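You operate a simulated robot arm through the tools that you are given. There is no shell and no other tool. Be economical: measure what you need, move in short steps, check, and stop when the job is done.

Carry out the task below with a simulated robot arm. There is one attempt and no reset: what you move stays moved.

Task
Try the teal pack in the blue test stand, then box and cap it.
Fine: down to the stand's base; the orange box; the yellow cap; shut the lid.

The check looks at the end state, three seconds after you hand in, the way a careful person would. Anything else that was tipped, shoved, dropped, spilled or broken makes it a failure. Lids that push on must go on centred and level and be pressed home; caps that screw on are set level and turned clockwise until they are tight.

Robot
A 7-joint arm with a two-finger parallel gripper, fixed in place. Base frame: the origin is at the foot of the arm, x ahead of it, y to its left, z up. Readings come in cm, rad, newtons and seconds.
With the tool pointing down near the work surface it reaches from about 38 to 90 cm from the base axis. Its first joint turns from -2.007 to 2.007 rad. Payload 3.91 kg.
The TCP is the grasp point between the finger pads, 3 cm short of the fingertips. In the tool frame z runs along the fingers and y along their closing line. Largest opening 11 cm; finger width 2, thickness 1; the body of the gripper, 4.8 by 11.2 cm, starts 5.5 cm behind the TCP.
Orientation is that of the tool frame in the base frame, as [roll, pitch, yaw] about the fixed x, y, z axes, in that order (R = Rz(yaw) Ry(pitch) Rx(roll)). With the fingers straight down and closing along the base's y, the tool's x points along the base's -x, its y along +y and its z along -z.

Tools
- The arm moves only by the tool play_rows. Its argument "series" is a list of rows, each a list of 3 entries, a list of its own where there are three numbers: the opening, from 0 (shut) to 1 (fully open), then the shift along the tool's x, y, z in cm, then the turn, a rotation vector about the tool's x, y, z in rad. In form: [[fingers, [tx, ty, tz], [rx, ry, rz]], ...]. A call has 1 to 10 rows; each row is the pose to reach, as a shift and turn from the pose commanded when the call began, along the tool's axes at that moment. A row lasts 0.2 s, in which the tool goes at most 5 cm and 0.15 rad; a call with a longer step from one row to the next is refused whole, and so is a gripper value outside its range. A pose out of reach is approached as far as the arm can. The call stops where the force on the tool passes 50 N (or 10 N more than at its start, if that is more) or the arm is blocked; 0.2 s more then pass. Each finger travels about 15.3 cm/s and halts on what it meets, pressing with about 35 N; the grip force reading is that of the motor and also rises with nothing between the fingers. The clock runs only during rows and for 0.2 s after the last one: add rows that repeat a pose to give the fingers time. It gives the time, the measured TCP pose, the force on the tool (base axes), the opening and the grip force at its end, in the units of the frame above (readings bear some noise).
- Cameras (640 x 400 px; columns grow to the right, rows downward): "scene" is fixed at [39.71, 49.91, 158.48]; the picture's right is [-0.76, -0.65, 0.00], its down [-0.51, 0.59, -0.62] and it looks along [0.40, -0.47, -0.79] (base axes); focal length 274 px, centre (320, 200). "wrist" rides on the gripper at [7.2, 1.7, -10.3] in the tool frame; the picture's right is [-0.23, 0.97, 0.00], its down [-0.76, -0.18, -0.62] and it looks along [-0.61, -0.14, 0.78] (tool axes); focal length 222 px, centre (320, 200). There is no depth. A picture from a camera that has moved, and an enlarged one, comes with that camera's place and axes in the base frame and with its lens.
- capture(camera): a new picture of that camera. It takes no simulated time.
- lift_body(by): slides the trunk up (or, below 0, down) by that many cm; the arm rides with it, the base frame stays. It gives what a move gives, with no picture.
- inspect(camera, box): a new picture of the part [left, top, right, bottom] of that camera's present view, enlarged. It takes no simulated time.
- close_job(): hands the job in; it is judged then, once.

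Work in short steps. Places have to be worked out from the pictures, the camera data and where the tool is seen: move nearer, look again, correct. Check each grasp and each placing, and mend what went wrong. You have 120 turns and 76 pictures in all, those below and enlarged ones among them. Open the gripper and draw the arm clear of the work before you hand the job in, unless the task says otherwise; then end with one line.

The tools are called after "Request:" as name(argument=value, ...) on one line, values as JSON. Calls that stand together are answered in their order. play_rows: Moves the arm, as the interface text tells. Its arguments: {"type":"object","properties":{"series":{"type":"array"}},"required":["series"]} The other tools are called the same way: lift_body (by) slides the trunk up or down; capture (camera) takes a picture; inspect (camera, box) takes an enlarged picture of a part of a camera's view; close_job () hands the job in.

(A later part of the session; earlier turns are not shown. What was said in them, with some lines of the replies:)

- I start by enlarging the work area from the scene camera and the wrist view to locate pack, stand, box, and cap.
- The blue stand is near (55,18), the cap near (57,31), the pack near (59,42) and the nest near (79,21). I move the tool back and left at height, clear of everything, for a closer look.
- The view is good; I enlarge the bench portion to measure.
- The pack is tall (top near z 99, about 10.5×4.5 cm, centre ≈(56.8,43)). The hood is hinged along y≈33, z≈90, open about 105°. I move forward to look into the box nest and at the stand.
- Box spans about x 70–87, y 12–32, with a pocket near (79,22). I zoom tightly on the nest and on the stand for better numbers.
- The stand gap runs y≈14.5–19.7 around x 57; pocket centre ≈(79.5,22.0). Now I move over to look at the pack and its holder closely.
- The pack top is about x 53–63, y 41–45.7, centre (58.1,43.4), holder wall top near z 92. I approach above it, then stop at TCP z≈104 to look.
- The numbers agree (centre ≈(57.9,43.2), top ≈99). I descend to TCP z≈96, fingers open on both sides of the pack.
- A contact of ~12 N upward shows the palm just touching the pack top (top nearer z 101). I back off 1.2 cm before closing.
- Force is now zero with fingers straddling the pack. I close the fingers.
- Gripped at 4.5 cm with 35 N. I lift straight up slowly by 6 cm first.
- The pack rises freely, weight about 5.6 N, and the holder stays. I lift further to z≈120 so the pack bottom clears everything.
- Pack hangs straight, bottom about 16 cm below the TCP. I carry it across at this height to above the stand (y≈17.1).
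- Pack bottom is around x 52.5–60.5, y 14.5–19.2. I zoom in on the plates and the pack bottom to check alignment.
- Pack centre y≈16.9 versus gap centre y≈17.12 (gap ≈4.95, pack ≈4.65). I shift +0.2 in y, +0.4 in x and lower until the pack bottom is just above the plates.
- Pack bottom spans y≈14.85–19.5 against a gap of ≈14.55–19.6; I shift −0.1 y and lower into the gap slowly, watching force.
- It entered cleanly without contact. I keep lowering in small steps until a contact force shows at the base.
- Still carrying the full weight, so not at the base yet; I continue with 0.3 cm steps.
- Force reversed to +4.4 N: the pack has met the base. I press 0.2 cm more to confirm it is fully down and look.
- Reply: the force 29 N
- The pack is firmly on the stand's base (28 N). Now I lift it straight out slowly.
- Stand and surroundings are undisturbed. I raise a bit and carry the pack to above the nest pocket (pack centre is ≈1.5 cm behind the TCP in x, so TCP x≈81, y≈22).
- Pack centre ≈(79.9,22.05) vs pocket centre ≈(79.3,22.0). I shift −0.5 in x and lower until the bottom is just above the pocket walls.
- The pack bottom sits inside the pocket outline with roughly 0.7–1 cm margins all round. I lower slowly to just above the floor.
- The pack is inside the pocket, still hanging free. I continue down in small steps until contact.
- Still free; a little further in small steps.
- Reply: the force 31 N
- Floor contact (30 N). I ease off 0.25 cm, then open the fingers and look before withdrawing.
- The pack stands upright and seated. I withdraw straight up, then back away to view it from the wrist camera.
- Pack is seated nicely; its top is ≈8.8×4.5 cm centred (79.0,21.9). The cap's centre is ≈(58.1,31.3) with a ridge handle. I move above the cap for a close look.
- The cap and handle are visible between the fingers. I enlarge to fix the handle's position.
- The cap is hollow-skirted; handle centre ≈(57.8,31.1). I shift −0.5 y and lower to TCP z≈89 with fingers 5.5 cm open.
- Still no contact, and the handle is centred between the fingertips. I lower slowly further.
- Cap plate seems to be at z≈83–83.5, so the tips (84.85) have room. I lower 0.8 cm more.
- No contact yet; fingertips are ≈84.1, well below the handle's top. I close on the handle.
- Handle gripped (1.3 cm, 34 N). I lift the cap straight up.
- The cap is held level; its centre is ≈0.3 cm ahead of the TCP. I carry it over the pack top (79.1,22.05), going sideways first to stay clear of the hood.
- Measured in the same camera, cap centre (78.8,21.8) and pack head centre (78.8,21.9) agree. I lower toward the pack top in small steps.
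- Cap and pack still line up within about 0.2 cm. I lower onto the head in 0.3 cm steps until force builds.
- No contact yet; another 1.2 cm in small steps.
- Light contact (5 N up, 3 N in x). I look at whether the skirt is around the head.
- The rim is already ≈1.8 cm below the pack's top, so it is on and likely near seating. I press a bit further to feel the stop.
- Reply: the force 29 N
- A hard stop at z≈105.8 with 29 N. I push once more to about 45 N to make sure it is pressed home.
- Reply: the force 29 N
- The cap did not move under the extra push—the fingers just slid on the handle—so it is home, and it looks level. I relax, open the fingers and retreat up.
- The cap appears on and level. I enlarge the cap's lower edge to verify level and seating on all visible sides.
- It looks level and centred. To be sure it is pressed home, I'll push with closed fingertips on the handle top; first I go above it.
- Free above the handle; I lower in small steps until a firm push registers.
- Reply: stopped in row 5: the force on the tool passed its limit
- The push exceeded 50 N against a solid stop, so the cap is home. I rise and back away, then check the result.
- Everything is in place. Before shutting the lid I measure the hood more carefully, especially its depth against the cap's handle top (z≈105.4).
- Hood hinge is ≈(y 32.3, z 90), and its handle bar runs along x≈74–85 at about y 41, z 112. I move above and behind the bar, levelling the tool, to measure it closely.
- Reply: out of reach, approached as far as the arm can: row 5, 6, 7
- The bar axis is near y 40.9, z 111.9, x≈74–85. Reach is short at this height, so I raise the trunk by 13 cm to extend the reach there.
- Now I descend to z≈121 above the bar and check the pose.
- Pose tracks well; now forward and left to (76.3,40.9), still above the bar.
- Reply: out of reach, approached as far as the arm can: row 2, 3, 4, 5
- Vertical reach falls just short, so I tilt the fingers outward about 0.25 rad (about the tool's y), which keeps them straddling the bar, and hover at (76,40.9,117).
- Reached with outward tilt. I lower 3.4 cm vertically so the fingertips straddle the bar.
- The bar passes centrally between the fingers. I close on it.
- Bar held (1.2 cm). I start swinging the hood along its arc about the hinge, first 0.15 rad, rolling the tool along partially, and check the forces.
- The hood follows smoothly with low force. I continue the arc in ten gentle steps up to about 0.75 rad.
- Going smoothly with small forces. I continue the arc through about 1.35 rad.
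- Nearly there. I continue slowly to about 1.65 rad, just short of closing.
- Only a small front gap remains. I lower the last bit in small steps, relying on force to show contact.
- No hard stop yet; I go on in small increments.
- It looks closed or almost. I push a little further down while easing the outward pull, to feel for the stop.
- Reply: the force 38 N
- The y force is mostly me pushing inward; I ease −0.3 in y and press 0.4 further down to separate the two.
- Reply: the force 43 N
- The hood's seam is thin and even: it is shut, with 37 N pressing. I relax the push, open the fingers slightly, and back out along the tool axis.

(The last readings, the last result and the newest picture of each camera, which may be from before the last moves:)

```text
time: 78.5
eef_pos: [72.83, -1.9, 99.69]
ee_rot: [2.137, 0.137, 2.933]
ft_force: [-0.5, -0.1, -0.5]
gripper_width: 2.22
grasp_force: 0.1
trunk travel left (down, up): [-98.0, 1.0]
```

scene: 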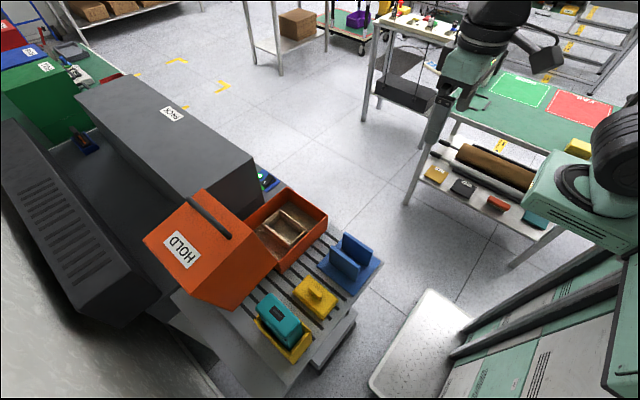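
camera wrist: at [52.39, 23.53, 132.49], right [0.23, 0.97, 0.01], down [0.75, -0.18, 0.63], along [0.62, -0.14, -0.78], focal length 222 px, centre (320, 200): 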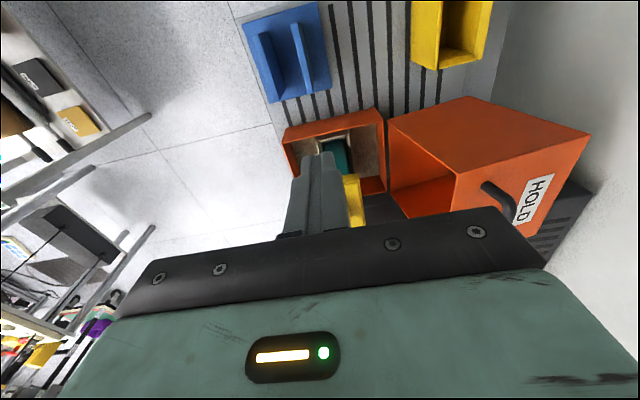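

Released cleanly. I draw back further, open, and take a final overall look.

Request:
play_rows(series=[[0.5, [0, 0, -4], [0, 0, 0]], [0.8, [0, 0, -8], [0, 0, 0]], [1, [0, 0, -12], [0, 0, 0]], [1, [0, 0, -12], [0, 0, 0]]])

Request:
capture(camera="scene")

Request:
inspect(camera="scene", box=[180, 130, 400, 370])

```text
time: 79.5
eef_pos: [69.73, -12.05, 106.3]
ee_rot: [2.137, 0.137, 2.931]
ft_force: [0.1, 0.3, 0.0]
gripper_width: 10.99
grasp_force: 0.1
trunk travel left (down, up): [-98.0, 1.0]
```

```text
4 pictures are left
```

scene: 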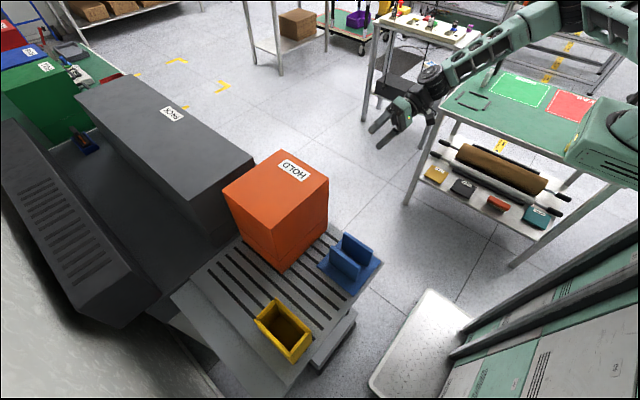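

```text
1.67 times, centred on (290, 250) of scene
camera zoom: at [39.71, 49.91, 158.48], right [-0.76, -0.65, 0.0], down [-0.51, 0.59, -0.62], along [0.4, -0.47, -0.79], focal length 457 px, centre (370, 117)
```

zoom: 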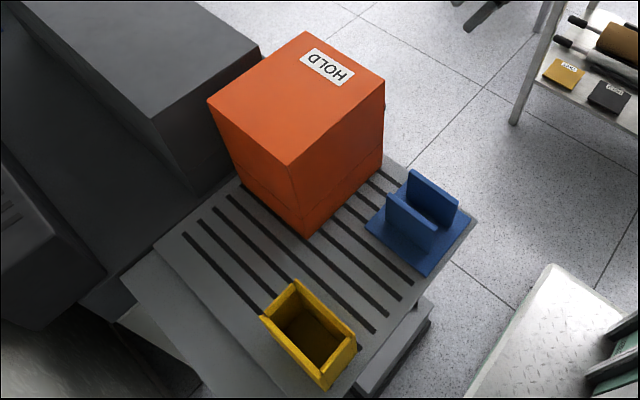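

The box is shut with an even seam, the stand and holder are where they started, and the arm is clear with the gripper open. I hand the job in.

Request:
close_job()

```text
The job is handed in.
```

The teal pack was tried down to the blue stand's base, then placed in the orange box's pocket, capped in yellow and pressed home. The lid is shut and the job is handed in.
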